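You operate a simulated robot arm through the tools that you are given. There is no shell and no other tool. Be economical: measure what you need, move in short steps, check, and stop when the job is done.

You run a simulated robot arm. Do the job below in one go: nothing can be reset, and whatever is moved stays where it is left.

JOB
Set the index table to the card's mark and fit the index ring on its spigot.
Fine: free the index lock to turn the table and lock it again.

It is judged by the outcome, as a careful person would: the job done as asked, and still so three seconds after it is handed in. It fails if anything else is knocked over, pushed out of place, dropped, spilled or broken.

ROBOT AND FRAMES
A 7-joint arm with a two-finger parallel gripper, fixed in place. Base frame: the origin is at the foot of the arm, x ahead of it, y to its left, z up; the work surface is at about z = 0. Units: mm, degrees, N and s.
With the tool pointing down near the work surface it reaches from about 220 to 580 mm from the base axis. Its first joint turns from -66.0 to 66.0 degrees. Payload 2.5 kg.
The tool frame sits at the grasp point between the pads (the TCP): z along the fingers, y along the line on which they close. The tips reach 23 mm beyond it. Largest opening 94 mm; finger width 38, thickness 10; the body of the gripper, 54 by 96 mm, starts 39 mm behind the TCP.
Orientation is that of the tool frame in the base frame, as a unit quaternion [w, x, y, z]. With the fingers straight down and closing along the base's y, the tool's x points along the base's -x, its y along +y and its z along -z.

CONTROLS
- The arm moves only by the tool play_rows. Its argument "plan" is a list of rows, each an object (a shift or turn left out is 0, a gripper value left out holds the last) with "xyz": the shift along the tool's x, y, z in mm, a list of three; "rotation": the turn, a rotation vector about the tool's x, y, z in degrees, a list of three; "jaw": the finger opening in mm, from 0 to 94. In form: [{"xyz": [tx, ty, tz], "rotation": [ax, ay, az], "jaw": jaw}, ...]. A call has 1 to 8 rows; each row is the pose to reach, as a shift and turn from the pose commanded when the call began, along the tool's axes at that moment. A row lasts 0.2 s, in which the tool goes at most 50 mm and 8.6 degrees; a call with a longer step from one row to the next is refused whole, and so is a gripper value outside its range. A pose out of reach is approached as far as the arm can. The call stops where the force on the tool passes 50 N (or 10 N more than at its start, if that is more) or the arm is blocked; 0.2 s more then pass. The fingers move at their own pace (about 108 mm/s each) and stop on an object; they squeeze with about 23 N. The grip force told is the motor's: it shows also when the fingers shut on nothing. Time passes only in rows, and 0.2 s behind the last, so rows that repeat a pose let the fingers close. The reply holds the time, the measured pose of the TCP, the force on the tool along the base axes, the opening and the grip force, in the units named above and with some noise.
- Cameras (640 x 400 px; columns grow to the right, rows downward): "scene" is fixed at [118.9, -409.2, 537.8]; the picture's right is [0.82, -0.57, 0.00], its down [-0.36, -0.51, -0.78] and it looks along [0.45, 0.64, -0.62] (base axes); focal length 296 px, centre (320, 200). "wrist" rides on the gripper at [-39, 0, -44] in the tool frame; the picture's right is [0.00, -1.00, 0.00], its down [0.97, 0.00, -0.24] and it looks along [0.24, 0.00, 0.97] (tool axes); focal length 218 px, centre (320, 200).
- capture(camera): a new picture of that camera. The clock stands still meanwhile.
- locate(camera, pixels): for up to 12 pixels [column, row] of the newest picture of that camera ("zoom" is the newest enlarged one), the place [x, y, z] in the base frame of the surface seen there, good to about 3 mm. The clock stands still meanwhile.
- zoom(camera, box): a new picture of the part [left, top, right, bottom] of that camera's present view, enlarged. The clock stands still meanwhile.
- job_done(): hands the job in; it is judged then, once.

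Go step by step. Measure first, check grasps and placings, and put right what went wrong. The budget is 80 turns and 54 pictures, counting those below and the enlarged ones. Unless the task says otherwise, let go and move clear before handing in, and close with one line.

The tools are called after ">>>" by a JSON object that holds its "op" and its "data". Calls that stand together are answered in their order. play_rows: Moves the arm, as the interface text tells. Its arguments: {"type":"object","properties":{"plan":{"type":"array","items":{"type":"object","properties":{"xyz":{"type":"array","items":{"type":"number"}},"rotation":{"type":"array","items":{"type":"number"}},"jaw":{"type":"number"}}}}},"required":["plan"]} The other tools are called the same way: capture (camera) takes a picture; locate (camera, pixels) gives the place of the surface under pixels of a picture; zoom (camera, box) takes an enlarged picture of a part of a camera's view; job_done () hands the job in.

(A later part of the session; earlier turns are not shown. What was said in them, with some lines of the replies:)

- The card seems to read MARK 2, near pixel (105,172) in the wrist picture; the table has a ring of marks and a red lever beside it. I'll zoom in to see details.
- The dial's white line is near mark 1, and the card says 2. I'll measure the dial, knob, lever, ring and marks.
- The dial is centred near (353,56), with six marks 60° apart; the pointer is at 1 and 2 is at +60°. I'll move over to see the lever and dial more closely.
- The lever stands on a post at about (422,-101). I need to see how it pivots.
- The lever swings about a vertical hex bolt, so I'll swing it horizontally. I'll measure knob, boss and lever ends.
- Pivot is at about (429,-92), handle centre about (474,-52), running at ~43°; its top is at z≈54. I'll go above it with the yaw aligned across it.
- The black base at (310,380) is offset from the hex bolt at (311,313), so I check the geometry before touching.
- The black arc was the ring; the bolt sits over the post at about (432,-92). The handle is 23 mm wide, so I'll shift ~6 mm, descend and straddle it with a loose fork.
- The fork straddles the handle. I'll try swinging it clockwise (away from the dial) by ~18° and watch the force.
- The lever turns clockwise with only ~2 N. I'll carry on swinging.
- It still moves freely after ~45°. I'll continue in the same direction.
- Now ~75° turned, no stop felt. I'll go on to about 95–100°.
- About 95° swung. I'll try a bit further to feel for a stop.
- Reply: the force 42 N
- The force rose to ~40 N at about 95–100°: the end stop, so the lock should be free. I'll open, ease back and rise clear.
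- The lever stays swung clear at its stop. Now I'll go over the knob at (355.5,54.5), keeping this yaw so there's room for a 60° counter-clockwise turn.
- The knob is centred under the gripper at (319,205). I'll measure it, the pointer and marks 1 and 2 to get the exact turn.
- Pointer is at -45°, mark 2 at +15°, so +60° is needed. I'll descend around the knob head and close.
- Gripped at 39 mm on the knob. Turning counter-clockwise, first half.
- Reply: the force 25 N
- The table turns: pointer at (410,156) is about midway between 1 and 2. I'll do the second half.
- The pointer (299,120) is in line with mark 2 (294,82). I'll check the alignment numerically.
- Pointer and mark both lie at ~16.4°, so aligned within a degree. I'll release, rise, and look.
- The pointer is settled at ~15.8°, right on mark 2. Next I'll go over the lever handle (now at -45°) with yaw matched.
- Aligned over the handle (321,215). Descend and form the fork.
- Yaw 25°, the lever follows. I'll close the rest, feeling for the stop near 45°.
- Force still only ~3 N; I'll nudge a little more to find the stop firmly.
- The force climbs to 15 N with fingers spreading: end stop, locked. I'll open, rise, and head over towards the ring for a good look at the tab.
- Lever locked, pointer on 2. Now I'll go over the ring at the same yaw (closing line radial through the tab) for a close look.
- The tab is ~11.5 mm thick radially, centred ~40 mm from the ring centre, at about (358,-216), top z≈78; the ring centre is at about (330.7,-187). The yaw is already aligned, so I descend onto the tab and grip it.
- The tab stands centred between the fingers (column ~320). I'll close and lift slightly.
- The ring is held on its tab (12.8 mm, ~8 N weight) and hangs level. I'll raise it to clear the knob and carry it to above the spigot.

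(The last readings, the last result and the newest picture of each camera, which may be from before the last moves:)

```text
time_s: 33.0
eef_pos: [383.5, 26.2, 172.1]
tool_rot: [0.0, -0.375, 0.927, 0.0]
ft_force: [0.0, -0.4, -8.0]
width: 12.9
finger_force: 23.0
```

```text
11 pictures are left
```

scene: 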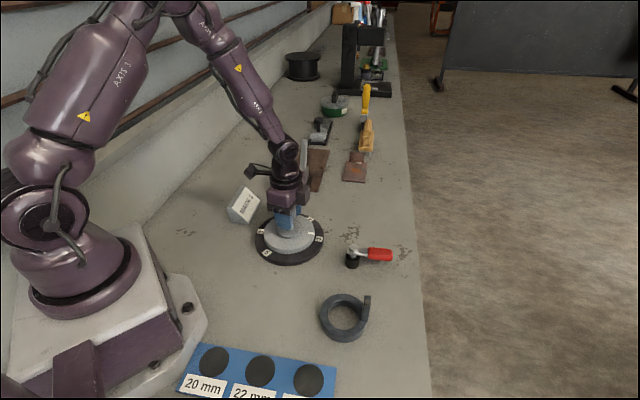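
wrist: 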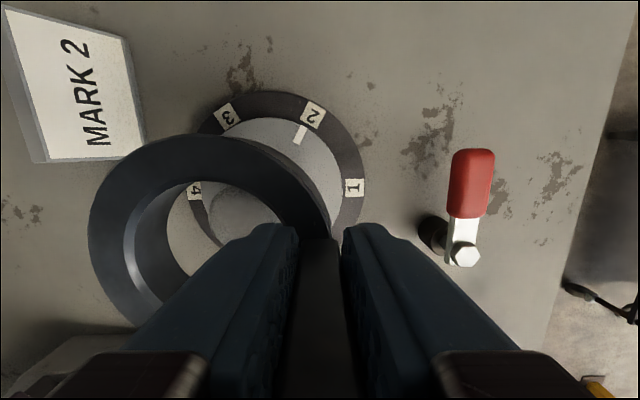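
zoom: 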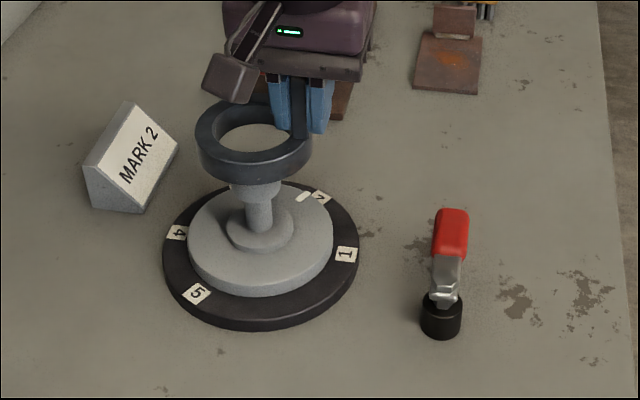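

The ring hangs over the knob. I'll check its centre numerically from points on its rim and the knob.

>>> {"op": "locate", "data": {"camera": "zoom", "pixels": [[202, 125], [206, 142], [222, 110], [245, 102], [240, 160], [270, 162], [300, 152], [218, 150], [230, 128], [245, 150], [280, 146], [310, 145]]}}

```text
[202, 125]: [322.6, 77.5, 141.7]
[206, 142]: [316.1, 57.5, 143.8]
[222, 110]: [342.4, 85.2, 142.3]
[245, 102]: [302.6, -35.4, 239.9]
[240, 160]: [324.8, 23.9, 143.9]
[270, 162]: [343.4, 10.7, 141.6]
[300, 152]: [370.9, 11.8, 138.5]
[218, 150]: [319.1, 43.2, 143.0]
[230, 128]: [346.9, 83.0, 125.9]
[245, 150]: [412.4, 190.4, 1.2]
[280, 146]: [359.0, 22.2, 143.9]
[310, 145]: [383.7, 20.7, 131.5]
```

Ring centre computes to ~(355.9,53.7) vs spigot (355,55.6). I'll correct by 2 mm and lower until just above the boss, then check.

>>> {"op": "play_rows", "data": {"plan": [{"xyz": [-0.7, 2, 0]}, {"xyz": [-0.7, 2, 15]}, {"xyz": [-0.7, 2, 30]}, {"xyz": [-0.7, 2, 45]}, {"xyz": [-0.7, 2, 60]}, {"xyz": [-0.7, 2, 72]}, {"xyz": [-0.7, 2, 80]}, {"xyz": [-0.7, 2, 80]}]}}

>>> {"op": "zoom", "data": {"camera": "scene", "box": [240, 190, 340, 280]}}

```text
time_s: 34.4
eef_pos: [380.1, 27.9, 104.7]
tool_rot: [-0.002, -0.378, 0.926, -0.001]
ft_force: [-3.3, -1.0, 8.0]
width: 13.2
finger_force: 22.9
stopped in row 7: the force on the tool passed its limit (the readings are from after the stop); the commanded pose is now the measured one
```

```text
4.44 times, centred on (290, 235) of scene
```

zoom: 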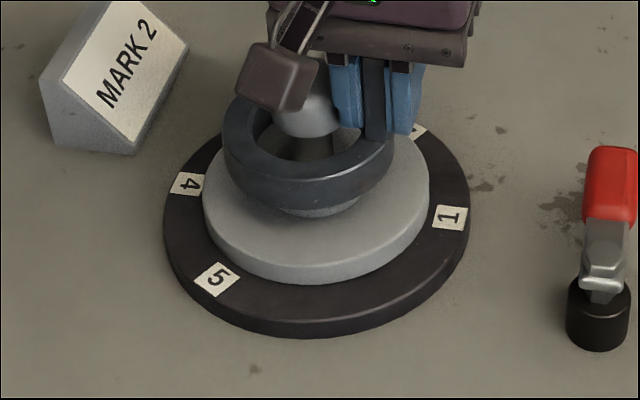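

It stopped early at TCP z 104.7, where the ring bottom should be ~55 — above the boss. I'll measure the ring's height and look at what touches.

>>> {"op": "locate", "data": {"camera": "zoom", "pixels": [[232, 130], [240, 160], [265, 178], [310, 187], [350, 180], [240, 110], [318, 213], [305, 90], [295, 125], [320, 128], [260, 195], [360, 165]]}}

>>> {"op": "capture", "data": {"camera": "wrist"}}

```text
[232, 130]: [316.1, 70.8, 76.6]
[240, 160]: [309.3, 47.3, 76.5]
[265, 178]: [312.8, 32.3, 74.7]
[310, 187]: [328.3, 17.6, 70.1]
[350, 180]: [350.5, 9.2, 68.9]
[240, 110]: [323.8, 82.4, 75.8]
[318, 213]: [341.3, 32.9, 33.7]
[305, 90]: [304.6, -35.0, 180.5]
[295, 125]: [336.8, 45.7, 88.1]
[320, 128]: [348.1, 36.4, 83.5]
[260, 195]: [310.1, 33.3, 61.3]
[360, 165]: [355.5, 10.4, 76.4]
```

```text
9 pictures are left
```

wrist: 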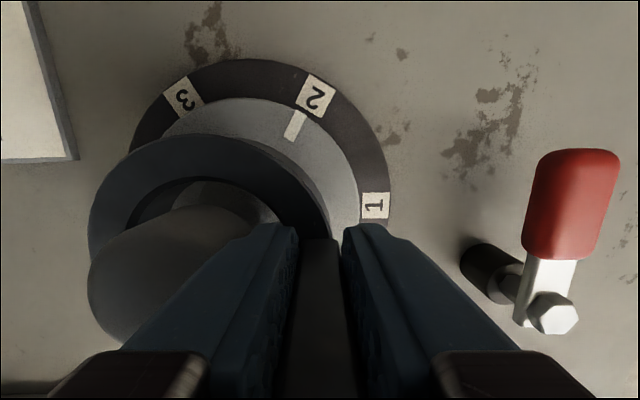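

The ring is level with its top at z≈76.5, but the inner finger jams against the knob head (finger thickens upward; only ~0–1 mm gap). A radial grip doesn't fit, so I'll lift, set the ring back down in its old place, and regrip the tab across its other faces from outside.

>>> {"op": "play_rows", "data": {"plan": [{"xyz": [0, -1, -15]}, {"xyz": [0, -1, -35]}, {"xyz": [0, -1, -55]}, {"xyz": [0, -1, -70]}, {"xyz": [0, -1, -70]}]}}

>>> {"op": "play_rows", "data": {"plan": [{"xyz": [20, -17, 0]}, {"xyz": [46, -39, 0]}, {"xyz": [73, -62, 0]}, {"xyz": [100, -85, 0]}, {"xyz": [127, -108, 0]}, {"xyz": [154, -131, 0]}, {"xyz": [176, -149, 0]}, {"xyz": [185, -156.4, 0]}]}}

>>> {"op": "play_rows", "data": {"plan": [{"xyz": [0, 0, 30]}, {"xyz": [0, 0, 60]}, {"xyz": [0, 0, 90]}, {"xyz": [0, 0, 105]}, {"xyz": [0, 0, 112]}, {"xyz": [0, 0, 112]}]}}

```text
time_s: 35.6
eef_pos: [382.0, 27.6, 173.9]
tool_rot: [-0.002, -0.375, 0.927, 0.001]
ft_force: [-0.1, 0.7, -7.3]
width: 12.9
finger_force: 22.8
```

```text
time_s: 37.4
eef_pos: [357.6, -212.4, 174.6]
tool_rot: [-0.001, -0.376, 0.927, 0.0]
ft_force: [-0.3, -0.1, -7.2]
width: 13.0
finger_force: 23.2
```

```text
time_s: 38.8
eef_pos: [357.1, -213.4, 63.3]
tool_rot: [-0.002, -0.376, 0.927, -0.002]
ft_force: [-0.3, 0.1, -8.1]
width: 12.8
finger_force: 23.0
```

Ring about 13 mm above the bench. I'll lower gently until the weight is taken.

>>> {"op": "play_rows", "data": {"plan": [{"xyz": [0, 0, 5]}, {"xyz": [0, 0, 9]}, {"xyz": [0, 0, 12]}, {"xyz": [0, 0, 13]}]}}

```text
time_s: 39.8
eef_pos: [357.0, -213.0, 50.6]
tool_rot: [-0.001, -0.376, 0.927, -0.001]
ft_force: [-3.8, 2.8, 9.2]
width: 12.9
finger_force: 23.5
```

It now rests on the bench (force reversed). Release, and rise clear, starting to turn the yaw.

>>> {"op": "play_rows", "data": {"plan": [{"xyz": [0, 0, -0.5], "jaw": 36}, {"xyz": [0, 0, -0.5], "jaw": 36}, {"xyz": [0, 0, -30]}, {"xyz": [0, 0, -70]}, {"xyz": [0, 0, -110]}, {"xyz": [0, 0, -130], "rotation": [0, 0, 8]}, {"xyz": [0, 0, -130], "rotation": [0, 0, 16]}, {"xyz": [0, 0, -130], "rotation": [0, 0, 24]}]}}

>>> {"op": "play_rows", "data": {"plan": [{"rotation": [0, 0, 8], "jaw": 60}, {"rotation": [0, 0, 16]}, {"rotation": [0, 0, 24]}, {"rotation": [0, 0, 32]}, {"rotation": [0, 0, 40]}, {"rotation": [0, 0, 48]}, {"rotation": [0, 0, 56]}, {"rotation": [0, 0, 64]}]}}

>>> {"op": "play_rows", "data": {"plan": [{"rotation": [0, 0, 2]}, {"rotation": [0, 0, 2]}]}}

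>>> {"op": "capture", "data": {"camera": "wrist"}}

```text
time_s: 41.6
eef_pos: [358.9, -214.1, 180.3]
tool_rot: [-0.001, -0.175, 0.985, -0.001]
ft_force: [-0.5, 0.5, -1.1]
width: 35.9
finger_force: 0.1
```

```text
time_s: 43.4
eef_pos: [357.5, -213.0, 180.2]
tool_rot: [-0.001, 0.374, 0.928, -0.002]
ft_force: [-0.5, -0.2, -0.1]
width: 60.2
finger_force: 0.0
```

```text
time_s: 44.0
eef_pos: [356.9, -213.0, 179.3]
tool_rot: [0.0, 0.39, 0.921, -0.001]
ft_force: [0.3, 0.0, -0.8]
width: 59.9
finger_force: 0.0
```

```text
8 pictures are left
```

wrist: 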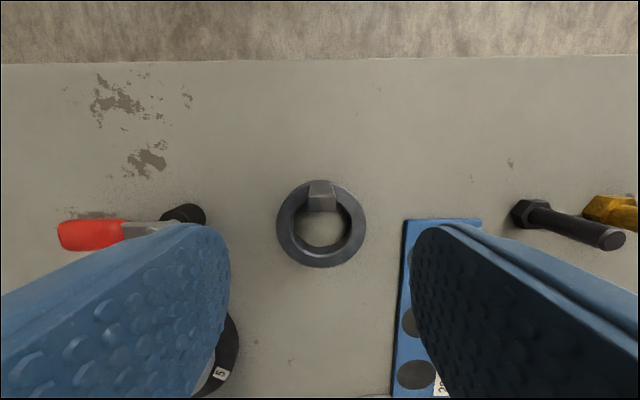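

The tab (columns 308–335, centred ~321) lies aligned between the fingers. I'll descend with the TCP 5 mm outward of the tab centre and grip.

>>> {"op": "play_rows", "data": {"plan": [{"xyz": [-5, -0.7, 30], "jaw": 40}, {"xyz": [-5, -0.7, 65]}, {"xyz": [-5, -0.7, 100]}, {"xyz": [-5, -0.7, 120]}, {"xyz": [-5, -0.7, 129]}, {"xyz": [-5, -0.7, 129]}]}}

>>> {"op": "play_rows", "data": {"plan": [{"jaw": 0}, {"jaw": 0}, {"jaw": 0}, {"jaw": 0}]}}

>>> {"op": "play_rows", "data": {"plan": [{"xyz": [0, 0, -8]}, {"xyz": [0, 0, -20]}, {"xyz": [0, 0, -25]}]}}

>>> {"op": "capture", "data": {"camera": "scene"}}

```text
time_s: 45.4
eef_pos: [360.6, -218.0, 50.3]
tool_rot: [0.0, 0.389, 0.921, -0.002]
ft_force: [0.1, 1.5, -0.3]
width: 40.2
finger_force: 0.0
```

```text
time_s: 46.4
eef_pos: [360.0, -219.1, 50.5]
tool_rot: [-0.001, 0.389, 0.921, -0.001]
ft_force: [-1.6, -1.5, 0.1]
width: 19.9
finger_force: 23.1
```

```text
time_s: 47.2
eef_pos: [360.7, -217.7, 76.3]
tool_rot: [-0.001, 0.389, 0.921, -0.002]
ft_force: [-0.3, 0.3, -6.8]
width: 20.0
finger_force: 22.9
```

```text
7 pictures are left
```

scene: 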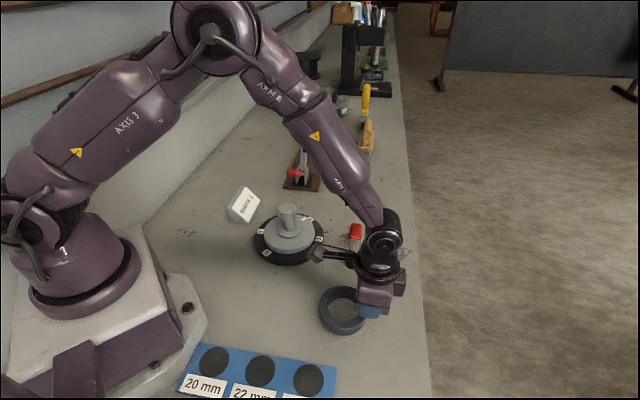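

Gripped at 20 mm and lifted with ~7 N weight. I'll check the ring's tilt with points on its top.

>>> {"op": "locate", "data": {"camera": "scene", "pixels": [[324, 308], [326, 300], [332, 293], [341, 290], [329, 316], [337, 321], [348, 323], [322, 312], [355, 322]]}}

>>> {"op": "play_rows", "data": {"plan": [{"xyz": [0, 0, -25]}, {"xyz": [0, 0, -50]}, {"xyz": [0, 0, -75]}, {"xyz": [0, 0, -97]}, {"xyz": [0, 0, -97]}]}}

>>> {"op": "capture", "data": {"camera": "wrist"}}

```text
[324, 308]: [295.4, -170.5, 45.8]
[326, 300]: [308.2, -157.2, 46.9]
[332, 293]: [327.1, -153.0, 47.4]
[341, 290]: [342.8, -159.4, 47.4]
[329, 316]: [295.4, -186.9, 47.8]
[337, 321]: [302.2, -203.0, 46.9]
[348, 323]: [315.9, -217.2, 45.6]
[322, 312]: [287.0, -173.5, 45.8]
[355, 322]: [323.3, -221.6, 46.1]
```

```text
time_s: 48.4
eef_pos: [361.5, -219.0, 172.0]
tool_rot: [-0.001, 0.388, 0.921, -0.003]
ft_force: [0.2, 0.4, -8.4]
width: 20.0
finger_force: 22.6
```

```text
6 pictures are left
```

wrist: 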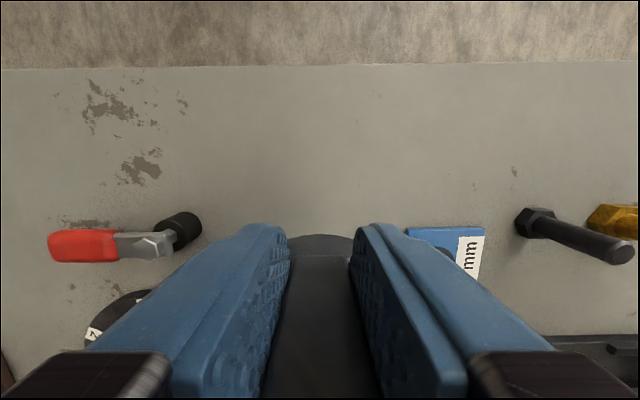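

The ring hangs level (all rim points z 46–47). I'll carry it over the spigot again with TCP target ≈(385,23).

>>> {"op": "play_rows", "data": {"plan": [{"xyz": [18, 22, 0]}, {"xyz": [40, 48, 0]}, {"xyz": [63, 75, 0]}, {"xyz": [86, 102, 0]}, {"xyz": [109, 130, 0]}, {"xyz": [131, 156, 0]}, {"xyz": [148, 176, 0]}, {"xyz": [156.3, 186.1, 0]}]}}

>>> {"op": "play_rows", "data": {"plan": [{"xyz": [0, 0, 0]}, {"xyz": [0, 0, 15]}, {"xyz": [0, 0, 30]}, {"xyz": [0, 0, 45]}, {"xyz": [0, 0, 55]}, {"xyz": [0, 0, 65]}, {"xyz": [0, 0, 72]}, {"xyz": [0, 0, 75]}]}}

>>> {"op": "zoom", "data": {"camera": "scene", "box": [240, 190, 340, 280]}}

```text
time_s: 50.2
eef_pos: [383.6, 22.5, 172.2]
tool_rot: [0.0, 0.39, 0.921, -0.001]
ft_force: [-0.2, 0.0, -6.9]
width: 19.8
finger_force: 22.9
```

```text
time_s: 52.0
eef_pos: [385.1, 22.7, 98.8]
tool_rot: [0.001, 0.389, 0.921, -0.002]
ft_force: [-0.6, 0.2, -7.8]
width: 19.7
finger_force: 23.9
```

```text
4.44 times, centred on (290, 235) of scene
```

zoom: 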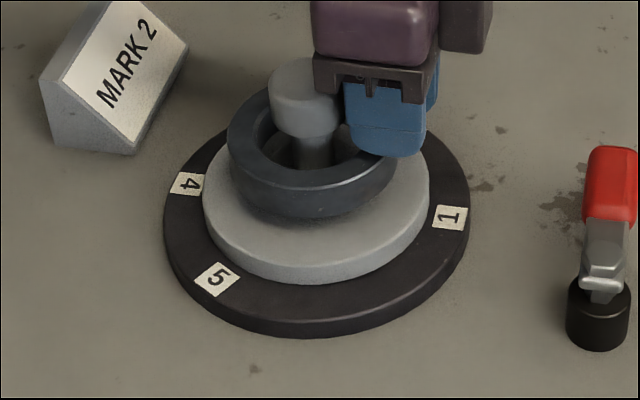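

No contact this time; ring bottom is ~49, just above the boss. I'll measure ring rim versus table disc in the same picture to fine-centre.

>>> {"op": "locate", "data": {"camera": "zoom", "pixels": [[312, 184], [231, 135], [240, 162], [270, 180], [350, 180], [250, 103], [375, 168], [208, 195], [316, 264], [425, 200], [260, 250], [380, 245]]}}

>>> {"op": "zoom", "data": {"camera": "scene", "box": [263, 195, 323, 250]}}

```text
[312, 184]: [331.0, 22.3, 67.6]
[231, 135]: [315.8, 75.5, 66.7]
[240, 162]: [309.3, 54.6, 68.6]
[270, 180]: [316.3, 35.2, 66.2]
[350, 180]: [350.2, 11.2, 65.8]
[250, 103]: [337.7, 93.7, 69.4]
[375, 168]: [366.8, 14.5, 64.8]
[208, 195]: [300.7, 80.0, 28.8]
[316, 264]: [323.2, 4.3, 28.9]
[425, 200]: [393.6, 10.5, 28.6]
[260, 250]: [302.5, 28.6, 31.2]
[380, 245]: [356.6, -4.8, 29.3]
```

```text
7.27 times, centred on (293, 222) of scene
```

zoom: 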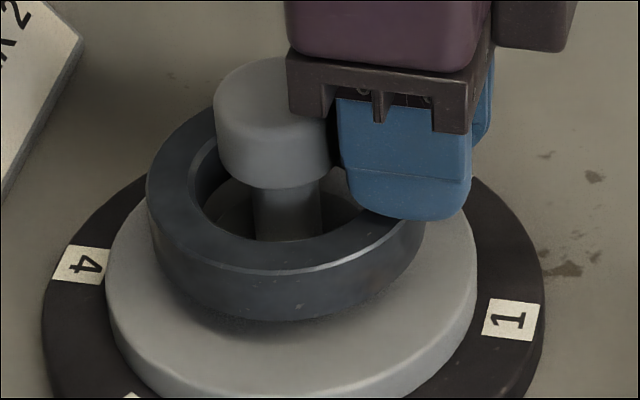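

Disc centre fits (354.8,55.6); ring centre ~(353.5,54.2). I'll shift (+1.2,+1.5) and lower onto the boss gently.

>>> {"op": "play_rows", "data": {"plan": [{"xyz": [0.2, 1.9, 0]}, {"xyz": [0.2, 1.9, 6]}, {"xyz": [0.2, 1.9, 11]}, {"xyz": [0.2, 1.9, 13]}, {"xyz": [0.2, 1.9, 14]}]}}

```text
time_s: 53.2
eef_pos: [386.0, 24.9, 82.4]
tool_rot: [0.0, 0.39, 0.921, -0.001]
ft_force: [0.3, 0.1, -7.1]
width: 19.8
finger_force: 23.0
```

At TCP z 82.4 the full weight still hangs, so the ring bottom (~32) is already past the boss top. I'll continue down in small steps.

>>> {"op": "play_rows", "data": {"plan": [{"xyz": [0, 0, 1]}, {"xyz": [0, 0, 2]}, {"xyz": [0, 0, 2]}]}}

>>> {"op": "zoom", "data": {"camera": "scene", "box": [263, 200, 323, 255]}}

```text
time_s: 54.0
eef_pos: [385.9, 25.0, 80.8]
tool_rot: [-0.002, 0.39, 0.921, -0.002]
ft_force: [-3.1, -1.5, 0.8]
width: 19.7
finger_force: 23.1
```

```text
7.27 times, centred on (293, 228) of scene
```

zoom: 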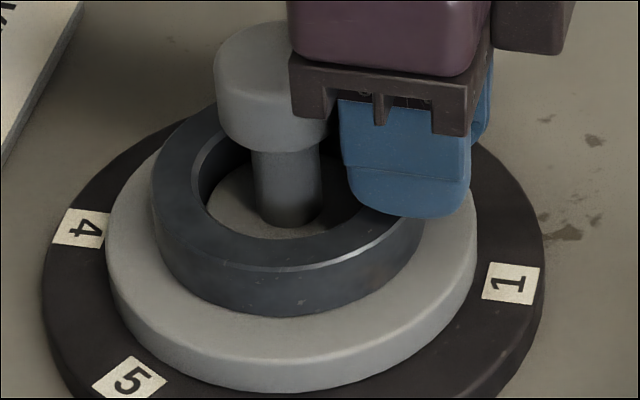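

The weight is being taken at TCP 80.8. I'll check the ring's height against the disc, and press gently to confirm it's seated.

>>> {"op": "locate", "data": {"camera": "zoom", "pixels": [[165, 190], [185, 230], [240, 258], [300, 262], [190, 140], [400, 225], [150, 310], [270, 345], [430, 290], [265, 205], [230, 215]]}}

>>> {"op": "play_rows", "data": {"plan": [{"xyz": [0, 0, 1]}, {"xyz": [0, 0, 1]}]}}

```text
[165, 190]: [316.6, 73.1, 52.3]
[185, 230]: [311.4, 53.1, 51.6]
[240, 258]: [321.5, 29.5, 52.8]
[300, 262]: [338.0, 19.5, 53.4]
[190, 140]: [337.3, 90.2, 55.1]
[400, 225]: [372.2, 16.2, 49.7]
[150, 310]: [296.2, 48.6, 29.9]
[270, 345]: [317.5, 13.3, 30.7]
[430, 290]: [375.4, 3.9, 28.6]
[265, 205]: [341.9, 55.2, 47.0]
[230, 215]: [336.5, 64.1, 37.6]
```

```text
time_s: 54.6
eef_pos: [386.2, 25.3, 80.9]
tool_rot: [0.0, 0.389, 0.921, -0.002]
ft_force: [-5.5, -1.7, 16.2]
width: 20.0
finger_force: 23.3
```

Ring top is z≈52.5, so its bottom is on the disc at ~30.5, and it is stiff underneath: seated around the boss. Release and rise straight up.

>>> {"op": "play_rows", "data": {"plan": [{"xyz": [0, 0, -1.5], "jaw": 40}, {"xyz": [0, 0, -1.5], "jaw": 40}, {"xyz": [0, 0, -1.5], "jaw": 40}, {"xyz": [0, 0, -25]}, {"xyz": [0, 0, -65]}, {"xyz": [0, 0, -105]}, {"xyz": [-30, 0, -130]}, {"xyz": [-60, 0, -140]}]}}

>>> {"op": "capture", "data": {"camera": "wrist"}}

>>> {"op": "zoom", "data": {"camera": "scene", "box": [230, 170, 400, 290]}}

```text
time_s: 56.4
eef_pos: [428.0, -15.7, 220.4]
tool_rot: [0.0, 0.389, 0.921, -0.002]
ft_force: [0.5, -0.2, -0.2]
width: 40.0
finger_force: 0.2
```

```text
2 pictures are left
```

wrist: 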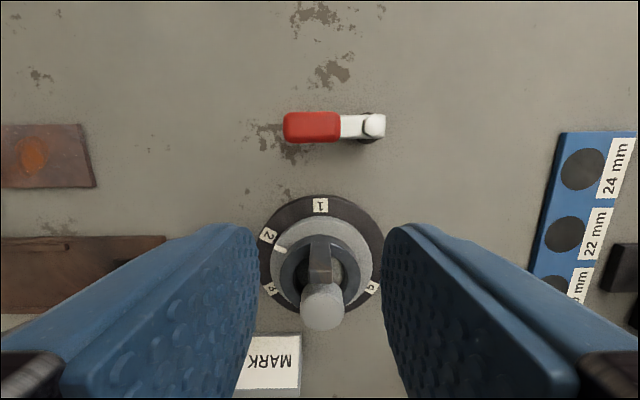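

```text
3.33 times, centred on (315, 230) of scene
```

zoom: 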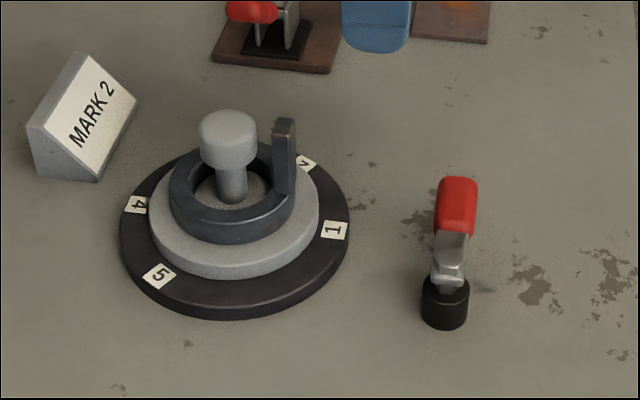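

The ring sits level on the spigot, the lever is back at its locked end. I'll verify pointer and lever positions numerically.

>>> {"op": "locate", "data": {"camera": "wrist", "pixels": [[281, 249], [268, 235], [320, 204], [292, 127], [373, 125], [335, 127]]}}

>>> {"op": "locate", "data": {"camera": "zoom", "pixels": [[178, 190], [195, 212], [240, 222], [280, 205], [457, 182], [450, 250], [230, 265]]}}

```text
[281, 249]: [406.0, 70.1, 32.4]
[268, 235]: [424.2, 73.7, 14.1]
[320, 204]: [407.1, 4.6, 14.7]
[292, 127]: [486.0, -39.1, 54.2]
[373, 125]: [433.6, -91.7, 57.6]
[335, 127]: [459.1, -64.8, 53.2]
```

```text
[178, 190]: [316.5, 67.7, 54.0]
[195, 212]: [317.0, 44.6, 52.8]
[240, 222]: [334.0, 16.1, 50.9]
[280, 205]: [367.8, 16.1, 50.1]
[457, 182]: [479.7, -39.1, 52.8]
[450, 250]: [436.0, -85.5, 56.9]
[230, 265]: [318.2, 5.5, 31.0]
```

The pointer is at ~15.8° against mark 2 at ~15°, the lever is back at its 45° locked position, and the ring is level with its bottom on the disc. The arm is clear, so I'm handing in.

>>> {"op": "job_done", "data": {}}

```text
The job is handed in.
```

The table is set to mark 2 and locked again, the index ring is seated on its spigot, and the arm is clear. The first lowering stopped against the knob (force limit), so I set the ring back down and regripped it.
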